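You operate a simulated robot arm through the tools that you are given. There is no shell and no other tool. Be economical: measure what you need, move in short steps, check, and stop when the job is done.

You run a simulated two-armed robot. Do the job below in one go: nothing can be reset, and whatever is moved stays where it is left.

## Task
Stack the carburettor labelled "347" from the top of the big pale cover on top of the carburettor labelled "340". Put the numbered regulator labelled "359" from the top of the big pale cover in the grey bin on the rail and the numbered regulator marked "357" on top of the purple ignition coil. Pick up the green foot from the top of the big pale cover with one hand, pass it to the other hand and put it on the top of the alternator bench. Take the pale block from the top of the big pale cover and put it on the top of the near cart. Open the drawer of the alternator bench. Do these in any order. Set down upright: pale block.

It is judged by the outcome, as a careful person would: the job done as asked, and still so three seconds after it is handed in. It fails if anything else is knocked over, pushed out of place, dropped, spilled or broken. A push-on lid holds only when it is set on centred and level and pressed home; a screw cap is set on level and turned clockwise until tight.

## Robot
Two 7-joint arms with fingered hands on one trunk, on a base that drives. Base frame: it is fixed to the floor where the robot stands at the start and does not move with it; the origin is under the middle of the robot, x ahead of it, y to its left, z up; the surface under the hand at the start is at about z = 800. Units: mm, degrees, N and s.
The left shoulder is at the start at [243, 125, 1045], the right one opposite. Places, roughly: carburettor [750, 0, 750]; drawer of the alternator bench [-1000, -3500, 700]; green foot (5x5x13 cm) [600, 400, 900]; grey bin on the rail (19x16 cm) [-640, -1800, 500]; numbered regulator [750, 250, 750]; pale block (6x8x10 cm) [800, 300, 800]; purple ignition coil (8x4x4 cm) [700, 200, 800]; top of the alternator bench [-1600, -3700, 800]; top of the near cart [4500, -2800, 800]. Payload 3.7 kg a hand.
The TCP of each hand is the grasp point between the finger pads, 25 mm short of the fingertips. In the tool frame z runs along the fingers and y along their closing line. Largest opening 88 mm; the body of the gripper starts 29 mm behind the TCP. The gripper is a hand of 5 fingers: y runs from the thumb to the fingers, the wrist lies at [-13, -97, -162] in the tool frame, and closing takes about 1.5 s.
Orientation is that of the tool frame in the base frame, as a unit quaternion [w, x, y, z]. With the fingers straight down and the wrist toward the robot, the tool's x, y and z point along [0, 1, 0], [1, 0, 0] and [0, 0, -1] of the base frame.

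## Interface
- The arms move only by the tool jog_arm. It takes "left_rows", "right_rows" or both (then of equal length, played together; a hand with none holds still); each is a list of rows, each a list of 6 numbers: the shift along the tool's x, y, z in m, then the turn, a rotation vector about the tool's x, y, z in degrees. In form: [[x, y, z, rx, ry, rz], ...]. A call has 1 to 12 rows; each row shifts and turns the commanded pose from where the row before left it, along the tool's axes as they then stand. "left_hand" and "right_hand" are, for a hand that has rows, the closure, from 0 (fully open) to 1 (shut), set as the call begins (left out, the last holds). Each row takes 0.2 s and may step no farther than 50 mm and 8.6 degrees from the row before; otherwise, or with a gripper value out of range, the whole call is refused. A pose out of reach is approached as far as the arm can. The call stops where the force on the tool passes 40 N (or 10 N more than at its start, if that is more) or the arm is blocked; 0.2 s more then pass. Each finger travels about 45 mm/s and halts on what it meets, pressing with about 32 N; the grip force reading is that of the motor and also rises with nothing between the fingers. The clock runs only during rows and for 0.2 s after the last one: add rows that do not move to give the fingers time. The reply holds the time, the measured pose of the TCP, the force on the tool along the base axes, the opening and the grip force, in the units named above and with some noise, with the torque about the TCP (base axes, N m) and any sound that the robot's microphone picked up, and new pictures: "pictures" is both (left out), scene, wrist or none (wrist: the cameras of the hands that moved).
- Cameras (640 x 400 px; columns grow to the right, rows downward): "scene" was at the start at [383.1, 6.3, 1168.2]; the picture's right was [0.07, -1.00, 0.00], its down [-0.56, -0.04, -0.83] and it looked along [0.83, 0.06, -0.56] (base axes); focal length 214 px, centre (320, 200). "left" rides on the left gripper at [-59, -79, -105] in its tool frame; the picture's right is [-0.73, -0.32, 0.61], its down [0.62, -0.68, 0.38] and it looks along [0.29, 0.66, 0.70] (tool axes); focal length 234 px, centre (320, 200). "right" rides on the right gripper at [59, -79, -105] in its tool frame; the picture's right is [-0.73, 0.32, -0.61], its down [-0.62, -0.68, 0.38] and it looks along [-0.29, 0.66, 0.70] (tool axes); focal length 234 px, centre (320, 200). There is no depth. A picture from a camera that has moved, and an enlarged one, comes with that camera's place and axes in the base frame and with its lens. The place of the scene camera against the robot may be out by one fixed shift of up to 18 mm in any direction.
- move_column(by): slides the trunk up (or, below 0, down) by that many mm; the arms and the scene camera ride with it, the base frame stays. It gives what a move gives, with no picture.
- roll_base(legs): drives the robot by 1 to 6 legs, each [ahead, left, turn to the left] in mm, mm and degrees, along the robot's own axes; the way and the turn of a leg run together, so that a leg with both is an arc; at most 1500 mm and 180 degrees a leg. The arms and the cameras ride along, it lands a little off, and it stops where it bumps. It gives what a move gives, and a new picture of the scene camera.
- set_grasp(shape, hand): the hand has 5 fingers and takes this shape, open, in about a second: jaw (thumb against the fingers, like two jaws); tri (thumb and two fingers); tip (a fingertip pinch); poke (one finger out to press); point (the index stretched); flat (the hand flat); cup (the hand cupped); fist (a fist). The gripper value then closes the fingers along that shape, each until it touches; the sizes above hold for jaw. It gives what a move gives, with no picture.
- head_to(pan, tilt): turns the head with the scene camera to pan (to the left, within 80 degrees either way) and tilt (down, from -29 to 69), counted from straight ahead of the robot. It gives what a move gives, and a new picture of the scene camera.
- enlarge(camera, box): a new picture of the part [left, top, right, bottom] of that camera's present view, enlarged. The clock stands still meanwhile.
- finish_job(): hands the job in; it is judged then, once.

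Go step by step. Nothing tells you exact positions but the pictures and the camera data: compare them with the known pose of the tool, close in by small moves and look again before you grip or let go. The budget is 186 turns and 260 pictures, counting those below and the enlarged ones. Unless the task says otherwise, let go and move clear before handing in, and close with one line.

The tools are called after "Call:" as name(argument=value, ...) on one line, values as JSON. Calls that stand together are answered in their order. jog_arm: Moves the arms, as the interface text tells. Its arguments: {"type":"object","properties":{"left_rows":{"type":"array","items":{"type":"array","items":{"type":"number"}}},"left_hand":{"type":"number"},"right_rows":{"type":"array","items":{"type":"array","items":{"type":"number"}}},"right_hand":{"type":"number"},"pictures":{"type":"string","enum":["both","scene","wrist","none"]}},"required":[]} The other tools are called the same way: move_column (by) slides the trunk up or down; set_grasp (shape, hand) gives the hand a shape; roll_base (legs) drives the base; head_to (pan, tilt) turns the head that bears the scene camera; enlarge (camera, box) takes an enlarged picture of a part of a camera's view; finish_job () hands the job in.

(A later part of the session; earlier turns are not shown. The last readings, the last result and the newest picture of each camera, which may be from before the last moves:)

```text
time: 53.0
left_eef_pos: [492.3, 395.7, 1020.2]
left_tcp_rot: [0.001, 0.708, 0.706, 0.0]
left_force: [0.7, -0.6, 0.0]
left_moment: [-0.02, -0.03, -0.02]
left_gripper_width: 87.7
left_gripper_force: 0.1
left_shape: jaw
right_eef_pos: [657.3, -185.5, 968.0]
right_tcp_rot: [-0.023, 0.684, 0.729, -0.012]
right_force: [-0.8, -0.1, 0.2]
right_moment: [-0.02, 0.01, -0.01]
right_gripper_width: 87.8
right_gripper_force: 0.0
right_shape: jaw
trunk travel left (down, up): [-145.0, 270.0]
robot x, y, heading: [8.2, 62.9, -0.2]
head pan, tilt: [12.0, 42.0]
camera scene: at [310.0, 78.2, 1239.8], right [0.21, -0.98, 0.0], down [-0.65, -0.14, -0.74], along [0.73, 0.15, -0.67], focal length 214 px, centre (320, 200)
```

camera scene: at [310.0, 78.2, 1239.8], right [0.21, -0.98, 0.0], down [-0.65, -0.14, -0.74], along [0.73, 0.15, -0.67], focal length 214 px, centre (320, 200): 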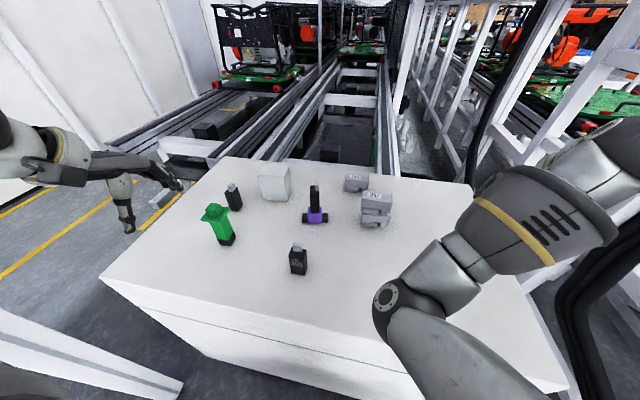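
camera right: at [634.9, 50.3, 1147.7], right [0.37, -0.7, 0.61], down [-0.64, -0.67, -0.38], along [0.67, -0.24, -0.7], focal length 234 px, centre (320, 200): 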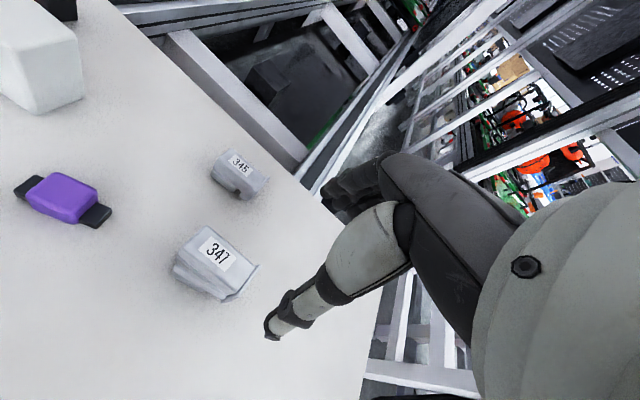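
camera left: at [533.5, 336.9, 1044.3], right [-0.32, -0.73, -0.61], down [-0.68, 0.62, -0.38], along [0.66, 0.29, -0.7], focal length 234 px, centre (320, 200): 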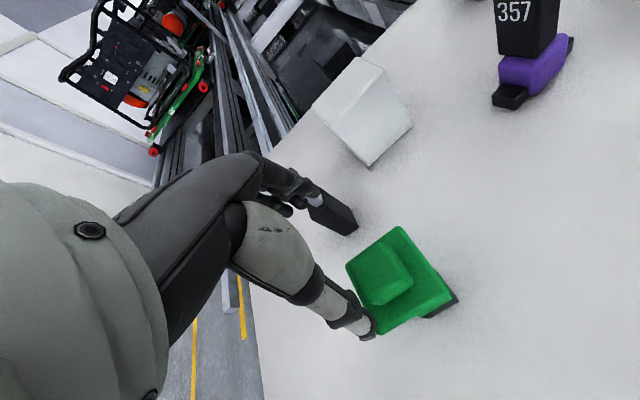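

Call:
jog_arm(left_rows=[[-0.0085, 0.047, 0.0, 0, 0, 0], [-0.0085, 0.0475, 0.0, 0, 0, 0], [0, 0, 0.04, 0, 0, 0], [0, 0, 0.035, 0, 0, 0], [0, 0, 0, 0, 0, 0]], pictures="wrist")

Call:
enlarge(camera="left", box=[240, 160, 440, 320])

Call:
enlarge(camera="scene", box=[170, 160, 270, 260])

```text
time: 54.2
left_eef_pos: [586.5, 376.5, 947.2]
left_tcp_rot: [0.0, 0.708, 0.706, 0.0]
left_force: [-0.3, 0.5, 0.3]
left_moment: [-0.03, 0.0, 0.0]
left_gripper_width: 88.1
left_gripper_force: 0.0
left_shape: jaw
right_eef_pos: [655.4, -184.2, 966.7]
right_tcp_rot: [-0.022, 0.685, 0.729, -0.013]
right_force: [-0.8, -1.0, -0.3]
right_moment: [-0.01, -0.02, -0.01]
right_gripper_width: 87.9
right_gripper_force: 0.1
right_shape: jaw
trunk travel left (down, up): [-145.0, 270.0]
robot x, y, heading: [6.4, 64.2, -0.1]
head pan, tilt: [12.0, 42.0]
camera left: at [507.7, 317.2, 1051.4], right [-0.32, -0.73, -0.61], down [-0.68, 0.62, -0.38], along [0.66, 0.29, -0.7], focal length 234 px, centre (320, 200)
```

left: 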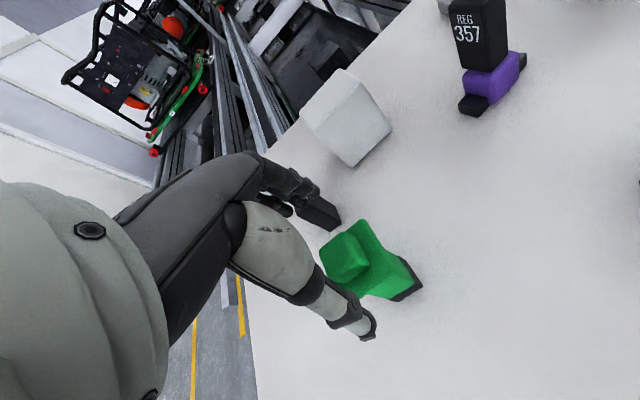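

```text
2.50 times, centred on (340, 240) of left
camera zoom: at [507.7, 317.2, 1051.4], right [-0.32, -0.73, -0.61], down [-0.68, 0.62, -0.38], along [0.66, 0.29, -0.7], focal length 585 px, centre (270, 100)
```

zoom: 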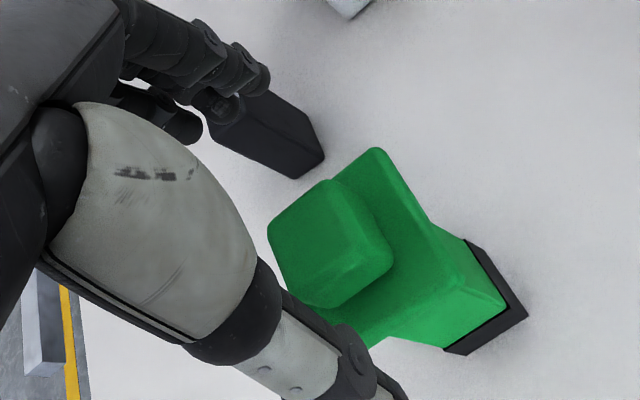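

```text
4.00 times, centred on (220, 210) of scene
camera zoom: at [310.6, 78.4, 1239.7], right [0.21, -0.98, 0.0], down [-0.65, -0.14, -0.74], along [0.73, 0.15, -0.67], focal length 858 px, centre (720, 160)
```

zoom: 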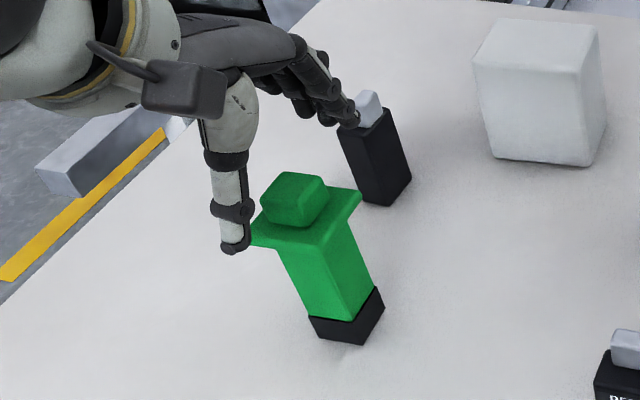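

Call:
jog_arm(left_rows=[[0.0005, -0.0015, 0.02, 0, 0, 0], [0, 0, 0.02, 0, 0, 0], [0, 0, 0.004, 0, 0, 0], [0, 0, 0, 0, 0, 0]], pictures="wrist")

Call:
enlarge(camera="scene", box=[170, 160, 270, 260])

```text
time: 55.2
left_eef_pos: [586.8, 378.1, 901.9]
left_tcp_rot: [0.0, 0.707, 0.707, 0.0]
left_force: [0.0, 0.2, 0.5]
left_moment: [0.02, -0.01, -0.02]
left_gripper_width: 87.9
left_gripper_force: 0.0
left_shape: jaw
right_eef_pos: [656.6, -185.2, 967.5]
right_tcp_rot: [-0.022, 0.684, 0.729, -0.012]
right_force: [0.1, 0.1, 0.4]
right_moment: [0.01, 0.0, -0.03]
right_gripper_width: 87.8
right_gripper_force: 0.1
right_shape: jaw
trunk travel left (down, up): [-145.0, 270.0]
robot x, y, heading: [7.5, 63.7, -0.2]
head pan, tilt: [12.0, 42.0]
camera left: at [508.4, 318.3, 1006.6], right [-0.32, -0.73, -0.61], down [-0.68, 0.62, -0.38], along [0.66, 0.29, -0.7], focal length 234 px, centre (320, 200)
```

left: 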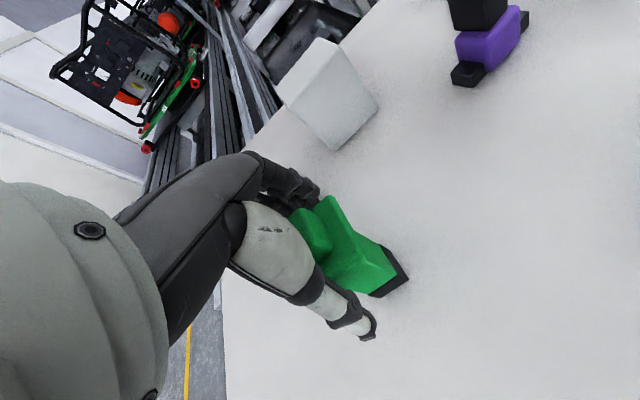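

```text
4.00 times, centred on (220, 210) of scene
camera zoom: at [310.8, 78.2, 1239.6], right [0.21, -0.98, 0.0], down [-0.65, -0.14, -0.74], along [0.73, 0.15, -0.67], focal length 858 px, centre (720, 160)
```

zoom: 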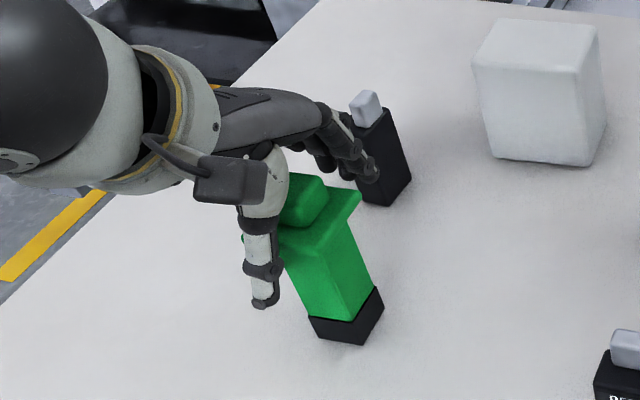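

Fingers straddle the plate; close and check.

Call:
jog_arm(left_rows=[[0, 0, 0, 0, 0, 0], [0, 0, 0, 0, 0, 0], [0, 0, 0, 0, 0, 0], [0, 0, 0, 0, 0, 0], [0, 0, 0, 0, 0, 0], [0, 0, 0, 0, 0, 0]], left_hand=1, pictures="wrist")

Call:
enlarge(camera="scene", box=[170, 160, 270, 260])

```text
time: 56.6
left_eef_pos: [586.7, 378.1, 901.9]
left_tcp_rot: [-0.001, 0.708, 0.706, 0.0]
left_force: [-0.1, -0.6, -0.2]
left_moment: [0.04, 0.03, 0.03]
left_gripper_width: 31.7
left_gripper_force: 31.6
left_shape: jaw
right_eef_pos: [656.4, -185.0, 967.2]
right_tcp_rot: [-0.022, 0.685, 0.728, -0.012]
right_force: [0.5, 0.2, 0.4]
right_moment: [0.01, -0.02, 0.01]
right_gripper_width: 87.4
right_gripper_force: 0.1
right_shape: jaw
trunk travel left (down, up): [-145.0, 270.0]
robot x, y, heading: [5.3, 60.0, 0.0]
head pan, tilt: [12.0, 42.0]
camera left: at [508.5, 318.3, 1006.4], right [-0.32, -0.73, -0.61], down [-0.68, 0.62, -0.38], along [0.66, 0.29, -0.7], focal length 234 px, centre (320, 200)
```

left: 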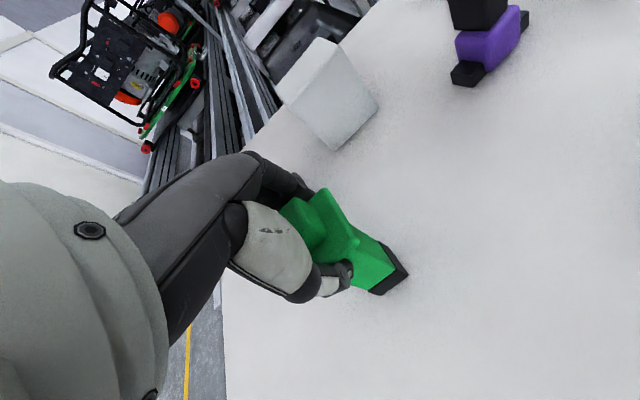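

```text
4.00 times, centred on (220, 210) of scene
camera zoom: at [311.0, 78.3, 1239.5], right [0.21, -0.98, 0.0], down [-0.65, -0.14, -0.74], along [0.73, 0.15, -0.67], focal length 858 px, centre (720, 160)
```

zoom: 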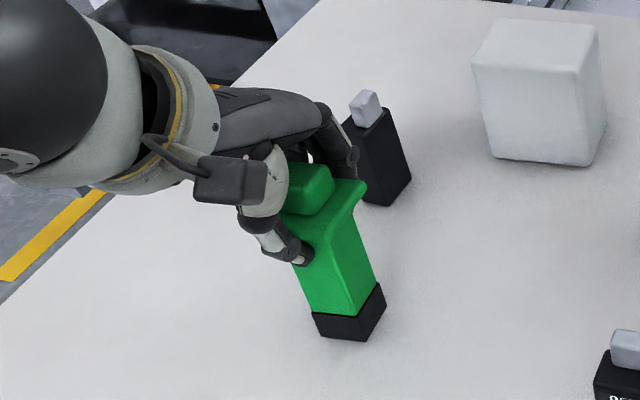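

Fingers hold the column just under the plate (31.7 mm) – a secure grip. Lift and bring the foot to the middle for the handover.

Call:
jog_arm(left_rows=[[0, 0, -0.035, 0, 0, 0], [0, 0, -0.04, 0, 0, 0], [0, 0, -0.04, 0, 0, 0], [0, 0.01, -0.04, 0, 0, 0], [-0.0411, 0.0123, 0, 0, 0, 0], [-0.0411, 0.0123, 0, 0, 0, 0], [-0.0411, 0.0123, 0, 0, 0, 0], [-0.0411, 0.0123, 0, 0, 0, 0], [-0.0411, 0.0123, 0, 0, 0, 0], [-0.0411, 0.0123, 0, 0, 0, 0], [-0.0411, 0.0123, 0, 0, 0, 0]], pictures="wrist")

```text
time: 59.0
left_eef_pos: [678.4, 114.8, 1057.2]
left_tcp_rot: [0.0, 0.706, 0.708, 0.0]
left_force: [0.8, -0.4, -1.2]
left_moment: [-0.04, -0.02, -0.01]
left_gripper_width: 31.5
left_gripper_force: 31.7
left_shape: jaw
left hand out of reach, approached as far as the arm can: row 11
right_eef_pos: [655.9, -184.5, 966.6]
right_tcp_rot: [-0.022, 0.684, 0.729, -0.013]
right_force: [0.5, 1.2, 0.2]
right_moment: [-0.04, -0.05, 0.0]
right_gripper_width: 87.6
right_gripper_force: 0.0
right_shape: jaw
trunk travel left (down, up): [-145.0, 270.0]
robot x, y, heading: [4.0, 65.5, -0.0]
head pan, tilt: [12.0, 42.0]
camera left: at [599.7, 55.8, 1160.9], right [-0.32, -0.73, -0.61], down [-0.68, 0.62, -0.38], along [0.66, 0.29, -0.7], focal length 234 px, centre (320, 200)
```

left: 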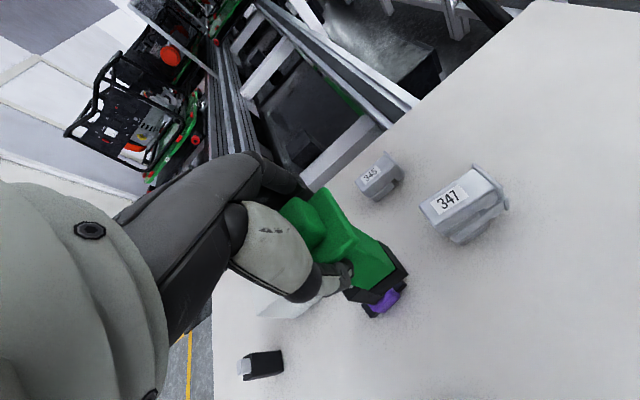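

Foot is held upright. Now turn the right hand so its fingers point left and slightly down, beside the foot's column.

Call:
jog_arm(right_rows=[[0, 0, 0, -2.75, -0.8, 3.6], [0.012, 0.0024, -0.0025, 0, 7.8, 0], [0.0122, 0.0024, -0.0008, 0, 7.8, 0], [0.0122, 0.0024, 0.0008, 0, 7.8, 0], [0.012, 0.0024, 0.0025, 0, 7.8, 0], [0.0116, 0.0024, 0.0041, 0, 7.8, 0], [0.0109, 0.0024, 0.0056, 0, 7.8, 0], [0.01, 0.0024, 0.007, 0, 7.8, 0], [0.009, 0.0024, 0.0083, 0, 7.8, 0], [0.0078, 0.0024, 0.0095, 0, 7.8, 0]], pictures="both")

```text
time: 61.2
left_eef_pos: [678.0, 113.5, 1055.8]
left_tcp_rot: [-0.001, 0.707, 0.707, 0.0]
left_force: [0.1, 0.1, -1.8]
left_moment: [-0.01, -0.01, -0.01]
left_gripper_width: 31.6
left_gripper_force: 31.9
left_shape: jaw
right_eef_pos: [699.1, -157.2, 973.2]
right_tcp_rot: [-0.408, 0.579, 0.578, 0.406]
right_force: [-0.4, 0.0, -1.0]
right_moment: [0.03, 0.0, 0.02]
right_gripper_width: 87.7
right_gripper_force: 0.1
right_shape: jaw
right hand out of reach, approached as far as the arm can: row 2, 3, 4, 5, 6
trunk travel left (down, up): [-145.0, 270.0]
robot x, y, heading: [5.8, 60.5, -0.0]
head pan, tilt: [12.0, 42.0]
camera scene: at [311.3, 78.2, 1239.4], right [0.21, -0.98, 0.0], down [-0.66, -0.14, -0.74], along [0.73, 0.15, -0.67], focal length 214 px, centre (320, 200)
camera right: at [620.2, -237.3, 1064.1], right [0.32, -0.82, -0.48], down [-0.68, 0.15, -0.71], along [0.66, 0.56, -0.51], focal length 234 px, centre (320, 200)
```

scene: 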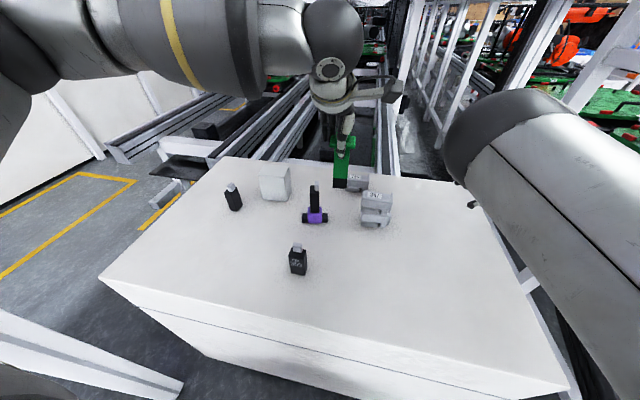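
right: 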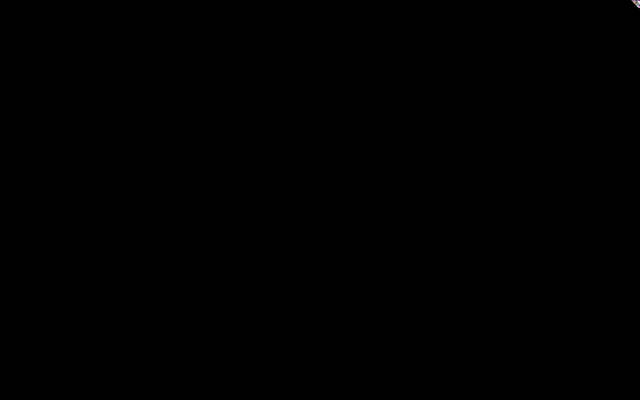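

Call:
jog_arm(right_rows=[[0.0145, -0.0042, 0.0324, 0, 0, 0], [0.0145, -0.0042, 0.0324, 0, 0, 0], [0.0145, -0.0042, 0.0324, 0, 0, 0], [0.0145, -0.0042, 0.0324, 0, 0, 0]], pictures="both")

Call:
enlarge(camera="left", box=[220, 120, 540, 340])

```text
time: 62.2
left_eef_pos: [678.3, 114.3, 1055.1]
left_tcp_rot: [-0.001, 0.708, 0.707, -0.001]
left_force: [-0.8, 0.3, -3.2]
left_moment: [-0.01, 0.03, -0.01]
left_gripper_width: 31.6
left_gripper_force: 32.1
left_shape: jaw
right_eef_pos: [687.7, -42.4, 981.8]
right_tcp_rot: [-0.409, 0.579, 0.577, 0.406]
right_force: [0.1, -0.7, 0.1]
right_moment: [-0.03, 0.01, 0.0]
right_gripper_width: 87.8
right_gripper_force: 0.1
right_shape: jaw
right hand out of reach, approached as far as the arm can: row 4
trunk travel left (down, up): [-145.0, 270.0]
robot x, y, heading: [1.2, 62.1, -0.1]
head pan, tilt: [12.0, 42.0]
camera scene: at [313.1, 76.5, 1241.6], right [0.19, -0.98, 0.0], down [-0.64, -0.12, -0.76], along [0.75, 0.14, -0.65], focal length 214 px, centre (320, 200)
camera right: at [608.9, -121.9, 1072.6], right [0.32, -0.82, -0.48], down [-0.68, 0.15, -0.71], along [0.65, 0.56, -0.51], focal length 234 px, centre (320, 200)
```

scene: 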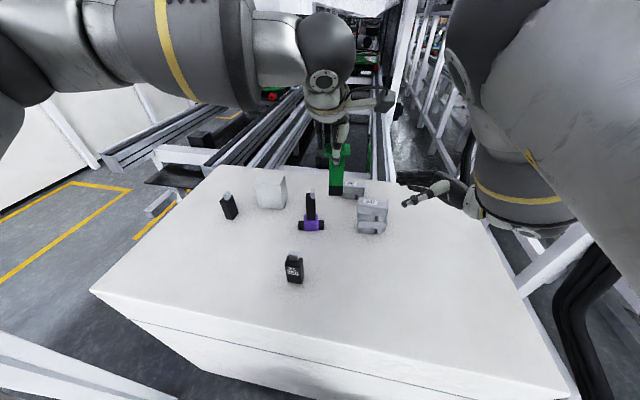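
right: 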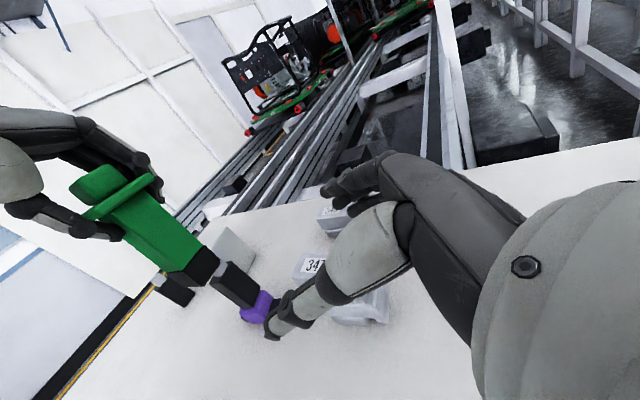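

```text
1.82 times, centred on (380, 230) of left
camera zoom: at [600.1, 54.8, 1159.9], right [-0.32, -0.73, -0.61], down [-0.68, 0.62, -0.38], along [0.66, 0.29, -0.7], focal length 426 px, centre (211, 146)
```

zoom: 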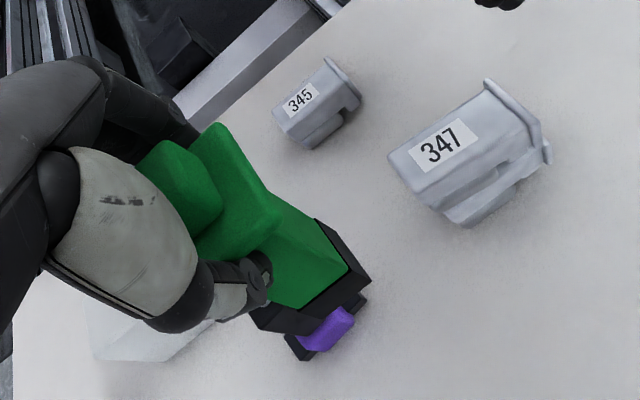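

Call:
jog_arm(right_rows=[[0.0, 0.03, 0.0, 0, 0, 0], [0.0, 0.03, 0.0, 0, 0, 0], [0.0061, 0.012, 0.016, 0, 0, 0], [0.0061, 0, 0.016, 0, 0, 0]], left_rows=[[0.0, 0.03, 0, 0, 0, 0], [0.0, 0.03, 0, 0, 0, 0], [-0.01, 0.022, 0, 0, 0, 0], [-0.01, 0, 0, 0, 0, 0]], pictures="wrist")

```text
time: 63.2
left_eef_pos: [723.8, 133.7, 1054.1]
left_tcp_rot: [0.0, 0.708, 0.706, 0.0]
left_force: [0.2, -0.9, -2.4]
left_moment: [0.03, 0.01, 0.02]
left_gripper_width: 31.6
left_gripper_force: 31.4
left_shape: jaw
left hand out of reach, approached as far as the arm can: row 1, 2, 3, 4
right_eef_pos: [759.3, -12.3, 984.1]
right_tcp_rot: [-0.408, 0.578, 0.579, 0.406]
right_force: [-0.1, -0.3, -0.5]
right_moment: [-0.01, 0.0, -0.02]
right_gripper_width: 87.7
right_gripper_force: 0.1
right_shape: jaw
right hand out of reach, approached as far as the arm can: row 4
trunk travel left (down, up): [-145.0, 270.0]
robot x, y, heading: [4.6, 59.7, -0.0]
head pan, tilt: [12.0, 42.0]
camera right: at [681.0, -91.4, 1075.6], right [0.32, -0.82, -0.48], down [-0.68, 0.15, -0.72], along [0.66, 0.56, -0.51], focal length 234 px, centre (320, 200)
camera left: at [646.0, 74.0, 1158.1], right [-0.32, -0.73, -0.61], down [-0.68, 0.62, -0.38], along [0.66, 0.29, -0.7], focal length 234 px, centre (320, 200)
```

right: 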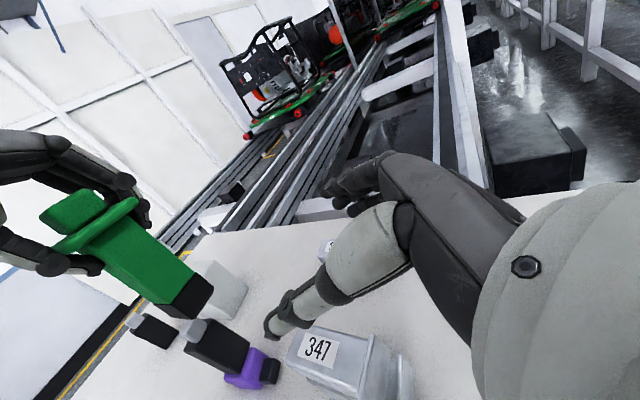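
left: 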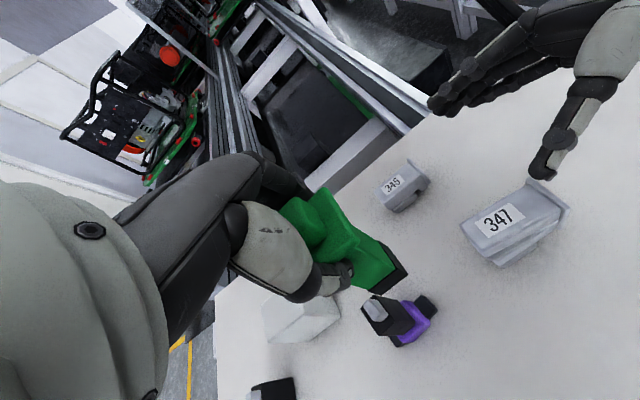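

Both arms are near limits when crossing; I rotate both hands 45° clockwise about the vertical so the wrists lie toward each shoulder.

Call:
jog_arm(left_rows=[[0, 0, 0, 0, 0, 7.5], [0, 0, 0, 0, 0, 7.5], [0, 0, 0, 0, 0, 7.5], [0, 0, 0, 0, 0, 7.5], [0, 0, 0, 0, 0, 7.5], [0, 0, 0, 0, 0, 7.5]], right_rows=[[0, 0, 0, -7.05, 0, 2.55], [0, 0, 0, -7.05, 0, 2.55], [0, 0, 0, -7.05, 0, 2.55], [0, 0, 0, -7.05, 0, 2.55], [0, 0, 0, -7.05, 0, 2.55], [0, 0, 0, -7.05, 0, 2.55]], pictures="both")

```text
time: 64.6
left_eef_pos: [724.2, 133.4, 1053.4]
left_tcp_rot: [-0.001, 0.925, 0.381, -0.001]
left_force: [0.2, 0.3, -2.3]
left_moment: [-0.04, 0.02, -0.01]
left_gripper_width: 31.6
left_gripper_force: 32.3
left_shape: jaw
right_eef_pos: [819.2, -137.1, 968.1]
right_tcp_rot: [-0.222, 0.757, 0.312, 0.53]
right_force: [-0.1, -0.6, 0.4]
right_moment: [0.0, -0.01, -0.01]
right_gripper_width: 87.5
right_gripper_force: 0.0
right_shape: jaw
right hand out of reach, approached as far as the arm can: row 1, 2, 3, 4, 5, 6
trunk travel left (down, up): [-145.0, 270.0]
robot x, y, heading: [4.0, 62.6, -0.2]
head pan, tilt: [12.0, 42.0]
camera scene: at [311.4, 78.3, 1239.3], right [0.21, -0.98, 0.0], down [-0.66, -0.14, -0.74], along [0.73, 0.15, -0.67], focal length 214 px, centre (320, 200)
camera right: at [707.8, -137.3, 1060.5], right [-0.35, -0.81, -0.48], down [-0.38, 0.59, -0.71], along [0.86, -0.07, -0.51], focal length 234 px, centre (320, 200)
camera left: at [627.6, 146.9, 1157.2], right [-0.74, -0.28, -0.61], down [-0.04, 0.92, -0.38], along [0.67, -0.26, -0.7], focal length 234 px, centre (320, 200)
```

scene: 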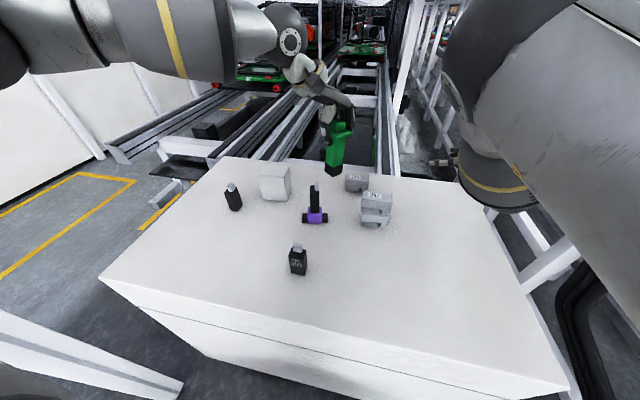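
right: 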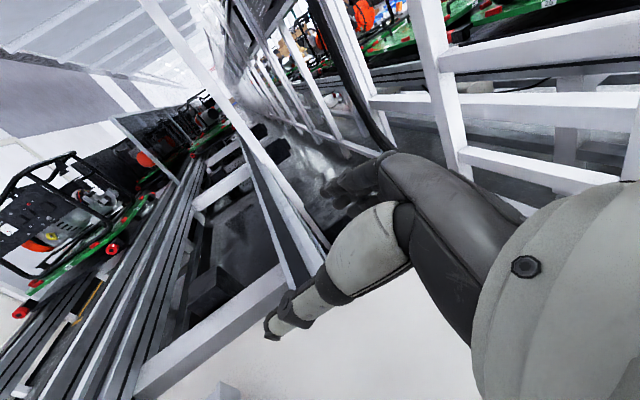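
left: 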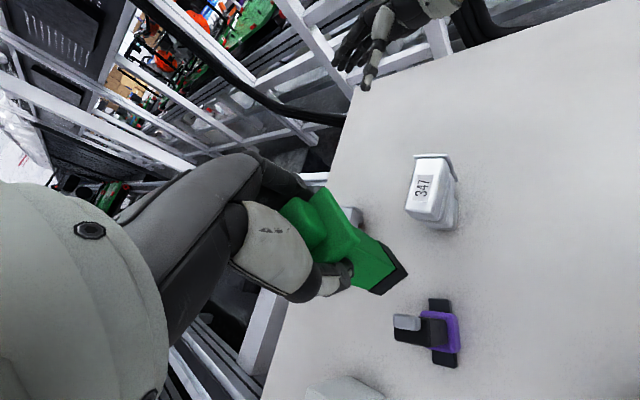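

Call:
jog_arm(left_rows=[[-0.0055, 0.0093, 0, 0, 0, 0], [-0.0055, 0.0093, 0, 0, 0, 0], [-0.0055, 0.0093, 0, 0, 0, 0], [-0.0055, 0.0093, 0, 0, 0, 0], [-0.0055, 0.0093, 0, 0, 0, 0], [-0.0055, 0.0093, 0, 0, 0, 0]], right_rows=[[0.0027, -0.0337, -0.001, 0, 0, 0], [0.0027, -0.0337, -0.001, 0, 0, 0], [0.0027, -0.0337, -0.001, 0, 0, 0], [0.0027, -0.0337, -0.001, 0, 0, 0], [0.0027, -0.0337, -0.001, 0, 0, 0], [0.0027, -0.0337, -0.001, 0, 0, 0]], pictures="both")

```text
time: 66.0
left_eef_pos: [732.0, 101.0, 1053.5]
left_tcp_rot: [0.0, 0.925, 0.381, -0.001]
left_force: [-0.2, -0.4, -2.5]
left_moment: [-0.01, 0.01, -0.02]
left_gripper_width: 31.5
left_gripper_force: 32.0
left_shape: jaw
left hand out of reach, approached as far as the arm can: row 4, 5, 6
right_eef_pos: [726.5, -166.3, 972.5]
right_tcp_rot: [-0.222, 0.757, 0.311, 0.53]
right_force: [-0.1, 0.4, 0.2]
right_moment: [-0.01, 0.01, 0.02]
right_gripper_width: 87.6
right_gripper_force: 0.0
right_shape: jaw
right hand out of reach, approached as far as the arm can: row 1, 2, 3, 4, 5, 6
trunk travel left (down, up): [-145.0, 270.0]
robot x, y, heading: [6.0, 62.0, 0.0]
head pan, tilt: [12.0, 42.0]
camera scene: at [312.4, 76.5, 1241.9], right [0.18, -0.98, 0.0], down [-0.64, -0.12, -0.76], along [0.75, 0.14, -0.65], focal length 214 px, centre (320, 200)
camera right: at [615.6, -166.8, 1064.5], right [-0.35, -0.81, -0.48], down [-0.38, 0.59, -0.71], along [0.86, -0.07, -0.51], focal length 234 px, centre (320, 200)
camera left: at [635.3, 115.1, 1158.1], right [-0.74, -0.28, -0.61], down [-0.04, 0.92, -0.38], along [0.67, -0.26, -0.7], focal length 234 px, centre (320, 200)
```

scene: 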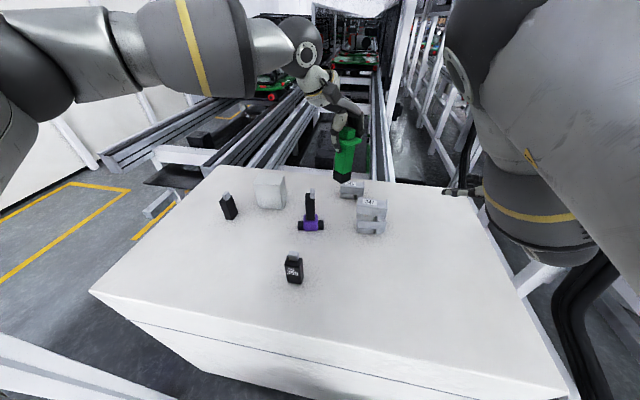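
right: 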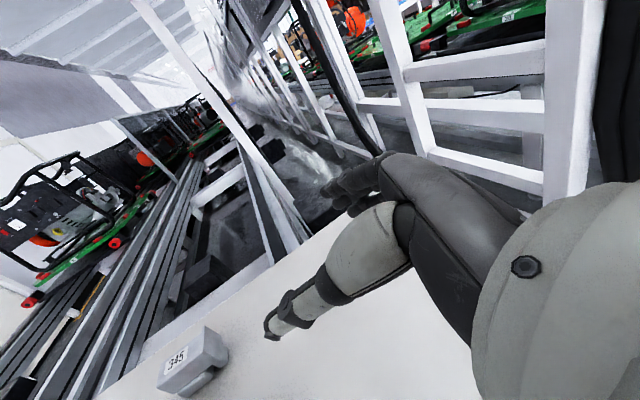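
left: 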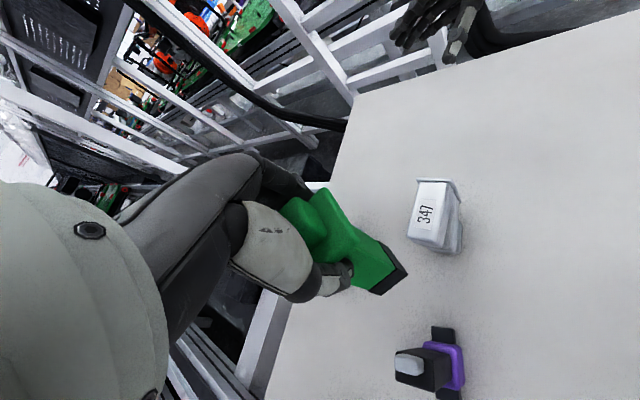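

High poses near the shoulders are cramped; raising the trunk (which leans it back) should give room. I'll raise it, then lower both hands.

Call:
move_column(by=150)

Call:
jog_arm(left_rows=[[0, 0, 0.025, 0, 0, 0], [0, 0, 0.025, 0, 0, 0], [0, 0, 0.025, 0, 0, 0], [0, 0, 0.025, 0, 0, 0], [-0.01, 0.01, 0.025, 0, 0, 0], [-0.02, 0.02, 0.025, 0, 0, 0]], right_rows=[[-0.0235, 0, 0.0085, 0, 0, 0], [-0.0235, 0, 0.0085, 0, 0, 0], [-0.0235, 0, 0.0085, 0, 0, 0], [-0.0235, 0, 0.0085, 0, 0, 0], [-0.0235, 0, 0.0085, 0, 0, 0], [-0.0235, 0, 0.0085, 0, 0, 0]], pictures="none")

```text
time: 67.8
left_eef_pos: [610.3, 102.0, 1417.2]
left_tcp_rot: [0.073, 0.908, 0.375, 0.174]
left_force: [-0.1, 0.0, -2.3]
left_moment: [-0.03, 0.05, -0.02]
left_gripper_width: 31.7
left_gripper_force: 32.1
left_shape: jaw
right_eef_pos: [728.5, -165.7, 1121.7]
right_tcp_rot: [-0.221, 0.757, 0.313, 0.529]
right_force: [0.5, -0.2, -0.6]
right_moment: [-0.02, -0.03, 0.02]
right_gripper_width: 87.6
right_gripper_force: 0.0
right_shape: jaw
trunk travel left (down, up): [-295.0, 120.0]
robot x, y, heading: [3.1, 55.6, -0.1]
head pan, tilt: [12.0, 42.0]
```

```text
time: 69.2
left_eef_pos: [651.0, 93.3, 1311.9]
left_tcp_rot: [0.073, 0.907, 0.375, 0.176]
left_force: [1.1, -0.6, -1.6]
left_moment: [-0.02, 0.02, 0.04]
left_gripper_width: 31.7
left_gripper_force: 31.7
left_shape: jaw
left hand out of reach, approached as far as the arm can: row 5, 6
right_eef_pos: [727.3, -165.2, 973.5]
right_tcp_rot: [-0.221, 0.757, 0.312, 0.531]
right_force: [-0.1, -0.5, 0.2]
right_moment: [-0.01, -0.01, 0.0]
right_gripper_width: 87.7
right_gripper_force: 0.1
right_shape: jaw
trunk travel left (down, up): [-295.0, 120.0]
robot x, y, heading: [4.1, 60.6, 0.0]
head pan, tilt: [12.0, 42.0]
```

Call:
jog_arm(left_rows=[[0, 0, 0.03, 5.2, -5.2, 0], [0, 0, 0.03, 5.2, -5.2, 0], [0, 0, 0.03, 5.1, -5.1, 0], [0, 0, 0.04, 0, 0, 0], [0, 0, 0.04, 0, 0, 0], [0, 0, 0.04, 0, 0, 0], [0, 0, 0.04, 0, 0, 0]], pictures="scene")

```text
time: 70.8
left_eef_pos: [685.3, 122.8, 1166.9]
left_tcp_rot: [0.075, 0.907, 0.376, 0.176]
left_force: [-0.2, 0.3, -2.9]
left_moment: [0.0, 0.01, 0.03]
left_gripper_width: 31.6
left_gripper_force: 31.6
left_shape: jaw
left hand out of reach, approached as far as the arm can: row 1, 2, 3, 4, 5, 6, 7
right_eef_pos: [729.4, -164.4, 972.8]
right_tcp_rot: [-0.22, 0.756, 0.313, 0.531]
right_force: [0.8, -0.1, -0.8]
right_moment: [-0.01, -0.03, -0.01]
right_gripper_width: 87.3
right_gripper_force: 0.0
right_shape: jaw
trunk travel left (down, up): [-295.0, 120.0]
robot x, y, heading: [3.7, 61.8, -0.2]
head pan, tilt: [12.0, 42.0]
camera scene: at [167.1, 78.8, 1400.3], right [0.21, -0.98, 0.0], down [-0.66, -0.14, -0.74], along [0.73, 0.15, -0.67], focal length 214 px, centre (320, 200)
```

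scene: 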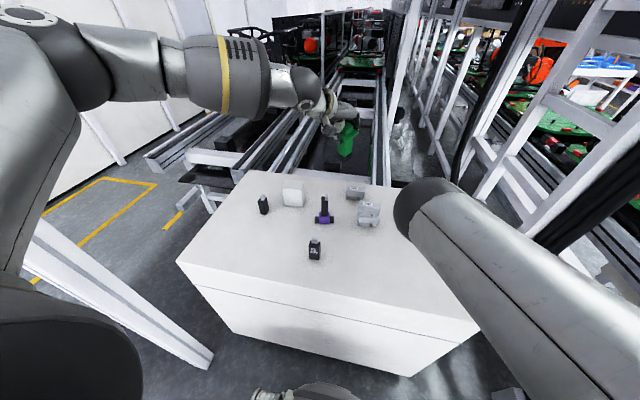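

Left wrist is stuck at a limit; I bring it back toward its own side with the original yaw.

Call:
jog_arm(left_rows=[[0.02, -0.02, 0.01, 0, 0, -7.5], [0.025, -0.02, 0.01, 0, 0, -7.5], [0.025, -0.015, 0.02, 0, 0, -7.5], [0.03, -0.01, 0.02, 0, 0, -7.5], [0.03, 0.0, 0.02, 0, 0, -7.5], [0.03, 0, 0.02, 0, 0, -7.5], [0, 0, 0.02, 0, 0, 0]], pictures="none")

```text
time: 72.4
left_eef_pos: [739.3, 303.1, 1060.9]
left_tcp_rot: [0.135, 0.694, 0.694, 0.133]
left_force: [-0.3, 0.6, -1.5]
left_moment: [0.0, 0.02, 0.01]
left_gripper_width: 31.4
left_gripper_force: 32.1
left_shape: jaw
left hand out of reach, approached as far as the arm can: row 7
right_eef_pos: [729.7, -166.2, 973.4]
right_tcp_rot: [-0.22, 0.756, 0.313, 0.53]
right_force: [0.2, 0.7, 0.3]
right_moment: [-0.03, 0.03, -0.01]
right_gripper_width: 87.5
right_gripper_force: 0.1
right_shape: jaw
trunk travel left (down, up): [-295.0, 120.0]
robot x, y, heading: [1.3, 58.7, -0.0]
head pan, tilt: [12.0, 42.0]
```

Call:
jog_arm(left_rows=[[0, -0.03, 0, 7.3, 0, 0], [0, -0.03, 0, 7.3, 0, 0], [0, -0.03, 0, 7.3, 0, 0], [0, 0, 0.0, 0, 0, 0]], pictures="none")

```text
time: 73.4
left_eef_pos: [652.3, 303.1, 1039.2]
left_tcp_rot: [0.0, 0.708, 0.707, -0.001]
left_force: [-0.4, -0.1, -2.7]
left_moment: [-0.01, -0.01, -0.03]
left_gripper_width: 31.5
left_gripper_force: 31.8
left_shape: jaw
right_eef_pos: [729.3, -164.4, 973.5]
right_tcp_rot: [-0.221, 0.756, 0.313, 0.53]
right_force: [0.7, -0.2, -0.6]
right_moment: [0.05, -0.01, -0.01]
right_gripper_width: 87.3
right_gripper_force: 0.0
right_shape: jaw
trunk travel left (down, up): [-295.0, 120.0]
robot x, y, heading: [7.5, 62.0, -0.3]
head pan, tilt: [12.0, 42.0]
```

Call:
jog_arm(left_rows=[[-0.03, 0, 0, 0, 0, 0], [-0.03, 0, 0, 0, 0, 0], [-0.03, 0, 0, 0, 0, 0], [-0.03, 0, 0, 0, 0, 0], [-0.03, 0, 0, 0, 0, 0], [-0.03, 0, 0, 0, 0, 0]], right_rows=[[0, 0, 0, 7.05, 0, -2.55], [0, 0, 0, 7.05, 0, -2.55], [0, 0, 0, 7.05, 0, -2.55], [0, 0, 0, 7.05, 0, -2.55], [0, 0, 0, 7.05, 0, -2.55], [0, 0, 0, 7.05, 0, -2.55]], pictures="both")

```text
time: 74.8
left_eef_pos: [614.3, 168.2, 1073.2]
left_tcp_rot: [0.0, 0.708, 0.707, 0.0]
left_force: [-0.5, 0.3, -1.5]
left_moment: [0.03, 0.01, 0.02]
left_gripper_width: 31.8
left_gripper_force: 32.1
left_shape: jaw
left hand out of reach, approached as far as the arm can: row 3, 4, 5, 6
right_eef_pos: [726.3, -166.7, 973.3]
right_tcp_rot: [-0.408, 0.579, 0.577, 0.406]
right_force: [0.6, 0.9, 0.2]
right_moment: [-0.01, -0.04, 0.0]
right_gripper_width: 87.9
right_gripper_force: 0.0
right_shape: jaw
trunk travel left (down, up): [-295.0, 120.0]
robot x, y, heading: [6.6, 60.6, -0.2]
head pan, tilt: [12.0, 42.0]
camera scene: at [166.2, 76.7, 1400.5], right [0.21, -0.98, 0.0], down [-0.65, -0.14, -0.74], along [0.73, 0.15, -0.67], focal length 214 px, centre (320, 200)
camera right: at [647.6, -246.2, 1064.0], right [0.32, -0.82, -0.48], down [-0.68, 0.15, -0.71], along [0.66, 0.56, -0.51], focal length 234 px, centre (320, 200)
camera left: at [535.8, 109.6, 1177.9], right [-0.32, -0.73, -0.61], down [-0.68, 0.62, -0.38], along [0.66, 0.29, -0.7], focal length 234 px, centre (320, 200)
```

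scene: 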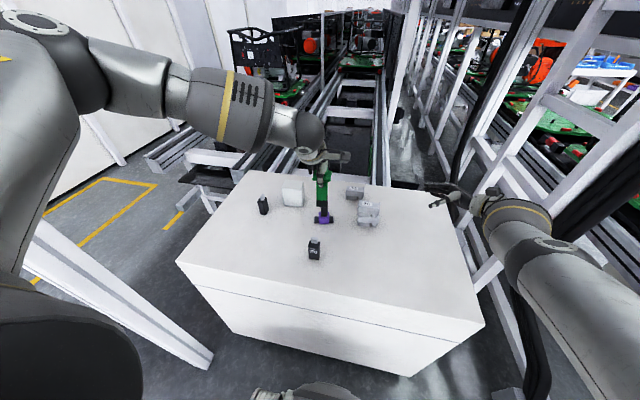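
right: 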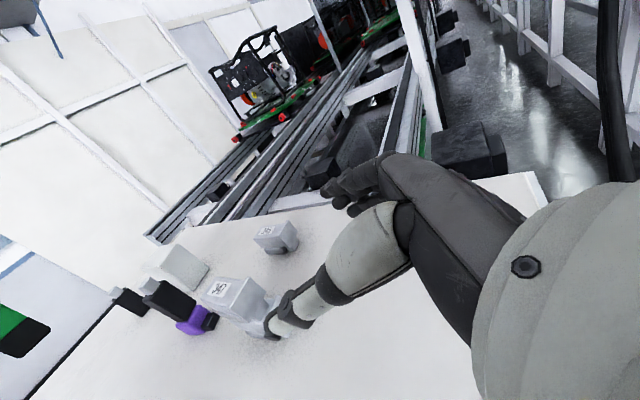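
left: 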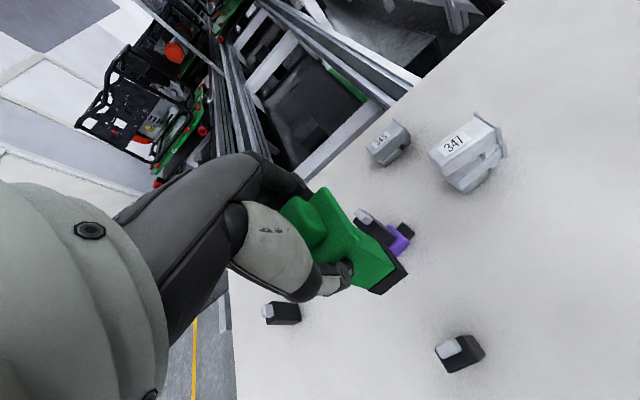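

Crossing reach is cramped here. Handing over farther ahead of the robot (base backed off, trunk lower) should work; first I look at the surroundings for driving.

Call:
head_to(pan=80, tilt=35)

Call:
head_to(pan=-80, tilt=20)

```text
time: 76.2
left_eef_pos: [615.7, 170.6, 1072.8]
left_tcp_rot: [0.002, 0.708, 0.706, -0.001]
left_force: [0.4, -0.3, -2.6]
left_moment: [0.0, 0.01, 0.01]
left_gripper_width: 31.6
left_gripper_force: 31.5
left_shape: jaw
right_eef_pos: [727.2, -165.2, 972.6]
right_tcp_rot: [-0.407, 0.58, 0.577, 0.406]
right_force: [0.2, -0.9, 0.1]
right_moment: [0.0, 0.0, -0.01]
right_gripper_width: 87.8
right_gripper_force: 0.1
right_shape: jaw
trunk travel left (down, up): [-295.0, 120.0]
robot x, y, heading: [4.0, 60.1, 0.1]
head pan, tilt: [80.0, 35.0]
camera scene: at [100.4, 148.0, 1410.9], right [0.98, -0.18, 0.0], down [-0.1, -0.56, -0.82], along [0.14, 0.81, -0.57], focal length 214 px, centre (320, 200)
```

scene: 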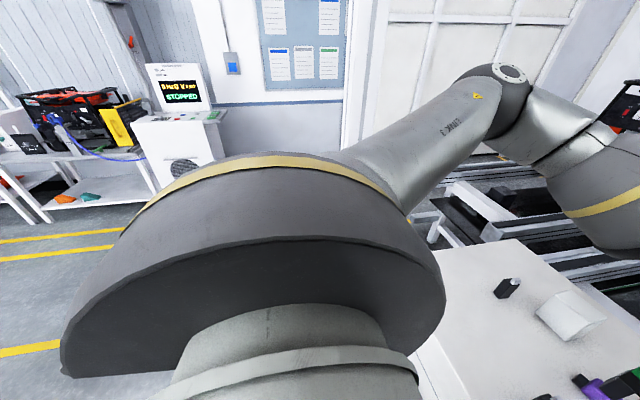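

```text
time: 78.6
left_eef_pos: [614.0, 170.2, 1072.6]
left_tcp_rot: [0.0, 0.708, 0.706, 0.0]
left_force: [-1.1, 0.8, -1.8]
left_moment: [-0.03, -0.01, -0.01]
left_gripper_width: 31.6
left_gripper_force: 31.5
left_shape: jaw
right_eef_pos: [728.1, -164.6, 972.7]
right_tcp_rot: [-0.407, 0.579, 0.577, 0.406]
right_force: [-1.0, -0.5, 0.1]
right_moment: [-0.01, 0.01, 0.0]
right_gripper_width: 87.7
right_gripper_force: 0.1
right_shape: jaw
trunk travel left (down, up): [-295.0, 120.0]
robot x, y, heading: [5.0, 64.2, 0.0]
head pan, tilt: [-80.0, 20.0]
camera scene: at [101.0, -30.5, 1434.7], right [-0.98, -0.17, 0.0], down [-0.06, 0.34, -0.94], along [0.16, -0.93, -0.34], focal length 214 px, centre (320, 200)
```

scene: 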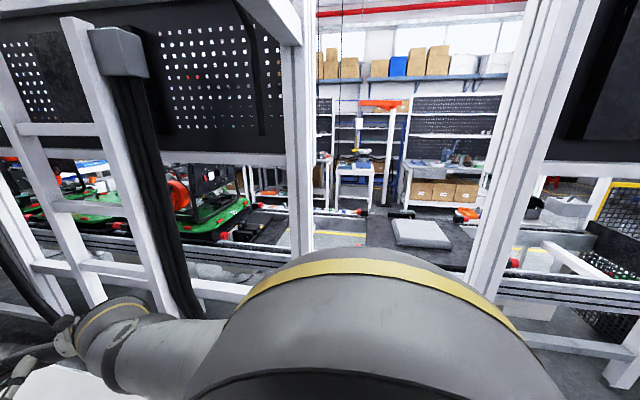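

Call:
jog_arm(left_rows=[[0.03, 0.01, -0.01, 0, 0, 0], [0.03, 0.01, -0.01, 0, 0, 0], [0.03, 0.01, -0.01, 0, 0, 0], [0.03, 0, -0.01, 0, 0, 0]], pictures="none")

Call:
roll_base(legs=[[-220, 0, 0]])

Call:
head_to(pan=0, tilt=40)

```text
time: 79.6
left_eef_pos: [643.2, 291.9, 1110.9]
left_tcp_rot: [0.001, 0.708, 0.706, -0.002]
left_force: [-0.6, -0.1, -1.6]
left_moment: [0.0, -0.01, 0.01]
left_gripper_width: 31.6
left_gripper_force: 32.4
left_shape: jaw
right_eef_pos: [726.1, -164.7, 975.1]
right_tcp_rot: [-0.407, 0.579, 0.578, 0.406]
right_force: [-0.3, 1.1, 0.1]
right_moment: [0.0, 0.0, -0.02]
right_gripper_width: 87.6
right_gripper_force: 0.0
right_shape: jaw
trunk travel left (down, up): [-295.0, 120.0]
robot x, y, heading: [7.3, 59.6, -0.4]
head pan, tilt: [-80.0, 20.0]
```

```text
time: 81.3
left_eef_pos: [426.5, 292.1, 1109.9]
left_tcp_rot: [0.001, 0.708, 0.707, -0.001]
left_force: [0.0, 0.5, -2.4]
left_moment: [0.0, -0.06, -0.03]
left_gripper_width: 31.8
left_gripper_force: 31.5
left_shape: jaw
right_eef_pos: [511.0, -163.7, 974.0]
right_tcp_rot: [-0.408, 0.578, 0.579, 0.406]
right_force: [0.2, -0.6, 0.3]
right_moment: [-0.01, 0.02, 0.0]
right_gripper_width: 87.9
right_gripper_force: 0.1
right_shape: jaw
trunk travel left (down, up): [-295.0, 120.0]
robot x, y, heading: [-211.0, 61.5, -0.0]
head pan, tilt: [-80.0, 20.0]
camera scene: at [-115.5, -30.1, 1434.7], right [-0.98, -0.17, 0.0], down [-0.06, 0.34, -0.94], along [0.16, -0.93, -0.34], focal length 214 px, centre (320, 200)
```

scene: 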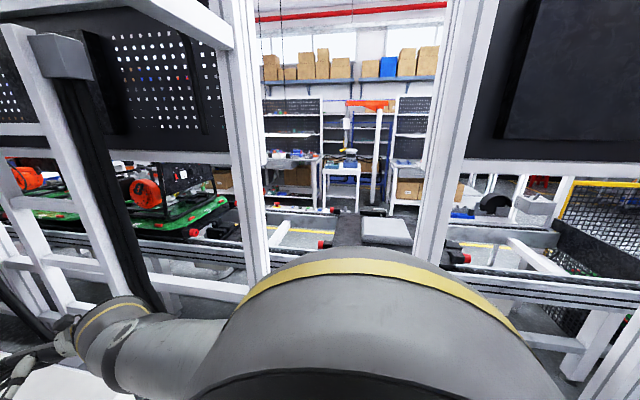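

```text
time: 82.8
left_eef_pos: [426.4, 292.1, 1110.7]
left_tcp_rot: [0.002, 0.707, 0.707, -0.001]
left_force: [0.0, 0.3, -2.8]
left_moment: [0.01, -0.01, 0.02]
left_gripper_width: 31.6
left_gripper_force: 32.1
left_shape: jaw
right_eef_pos: [511.3, -163.9, 972.5]
right_tcp_rot: [-0.407, 0.578, 0.579, 0.406]
right_force: [-0.2, -0.8, -0.5]
right_moment: [-0.03, 0.02, -0.02]
right_gripper_width: 87.7
right_gripper_force: 0.1
right_shape: jaw
trunk travel left (down, up): [-295.0, 120.0]
robot x, y, heading: [-211.4, 62.4, 0.0]
head pan, tilt: [0.0, 40.0]
camera scene: at [-45.9, 61.5, 1403.3], right [0.0, -1.0, 0.0], down [-0.64, 0.0, -0.77], along [0.77, 0.0, -0.64], focal length 214 px, centre (320, 200)
```

scene: 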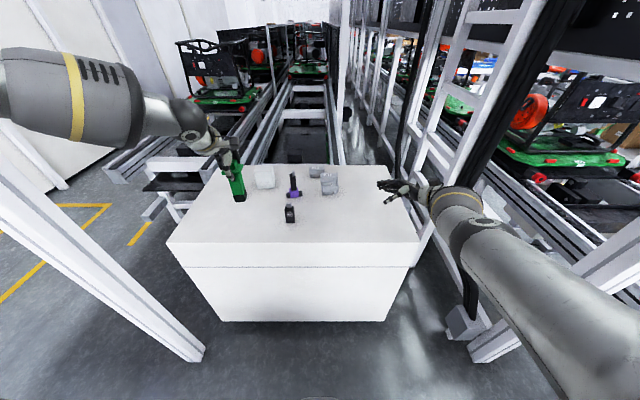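

Call:
jog_arm(left_rows=[[-0.023, 0.0205, 0.01375, 0, 0, 0], [-0.023, 0.0205, 0.01375, 0, 0, 0], [-0.023, 0.0205, 0.01375, 0, 0, 0], [-0.023, 0.0205, 0.01375, 0, 0, 0], [-0.023, 0.0205, 0.01375, 0, 0, 0], [-0.023, 0.0205, 0.01375, 0, 0, 0], [-0.023, 0.0205, 0.01375, 0, 0, 0], [-0.023, 0.0205, 0.01375, 0, 0, 0]], right_rows=[[0, 0, 0, 0, 0, 0], [0, 0, 0, 0, 0, 0], [0, 0.02, 0, 0, 0, 0], [0.0, 0.02, 0.0, 0, 0, 0], [0.0, 0.02, 0.0, 0, 0, 0], [0.005, 0.02, 0.02, 0, 0, 0], [0.01, 0, 0.03, 0, 0, 0], [0.01, 0, 0.03, 0, 0, 0]], pictures="both")

```text
time: 84.6
left_eef_pos: [459.0, 226.0, 1076.8]
left_tcp_rot: [0.0, 0.707, 0.707, -0.001]
left_force: [0.7, 0.6, -2.2]
left_moment: [0.01, 0.02, -0.02]
left_gripper_width: 31.7
left_gripper_force: 32.2
left_shape: jaw
left hand out of reach, approached as far as the arm can: row 3, 4, 5, 6, 7, 8
right_eef_pos: [534.3, -61.6, 992.0]
right_tcp_rot: [-0.407, 0.579, 0.578, 0.406]
right_force: [1.0, -0.1, 0.2]
right_moment: [0.0, 0.02, -0.02]
right_gripper_width: 87.6
right_gripper_force: 0.1
right_shape: jaw
right hand out of reach, approached as far as the arm can: row 3, 4, 5, 6
trunk travel left (down, up): [-295.0, 120.0]
robot x, y, heading: [-207.2, 60.3, -0.1]
head pan, tilt: [0.0, 40.0]
camera scene: at [-46.0, 62.2, 1403.3], right [0.0, -1.0, 0.0], down [-0.64, 0.0, -0.77], along [0.77, 0.0, -0.64], focal length 214 px, centre (320, 200)
camera right: at [455.9, -141.1, 1083.6], right [0.32, -0.82, -0.48], down [-0.68, 0.15, -0.71], along [0.66, 0.56, -0.51], focal length 234 px, centre (320, 200)
camera left: at [380.6, 165.9, 1180.6], right [-0.32, -0.73, -0.61], down [-0.68, 0.62, -0.39], along [0.66, 0.29, -0.7], focal length 234 px, centre (320, 200)
```

scene: 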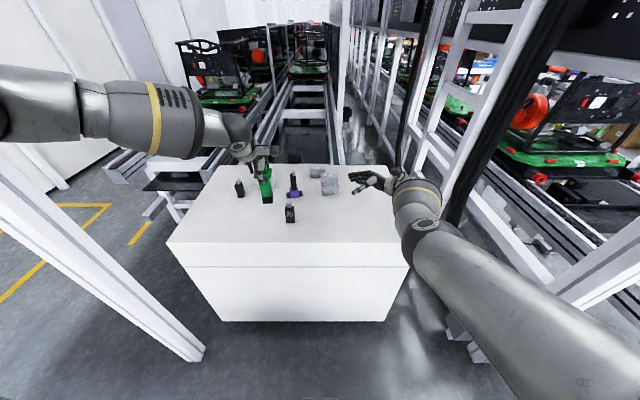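
right: 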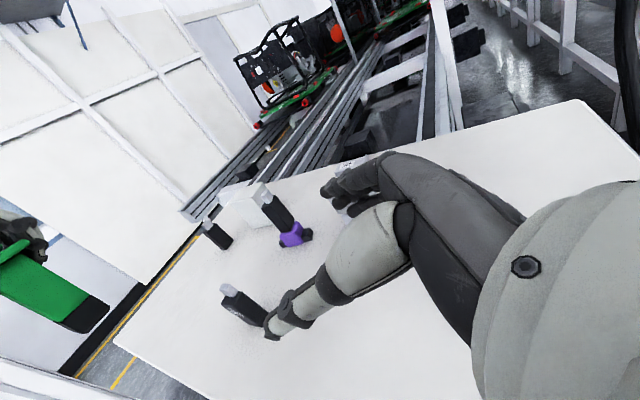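
left: 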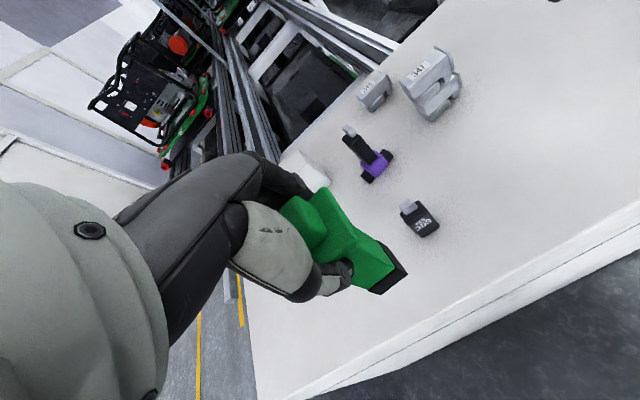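

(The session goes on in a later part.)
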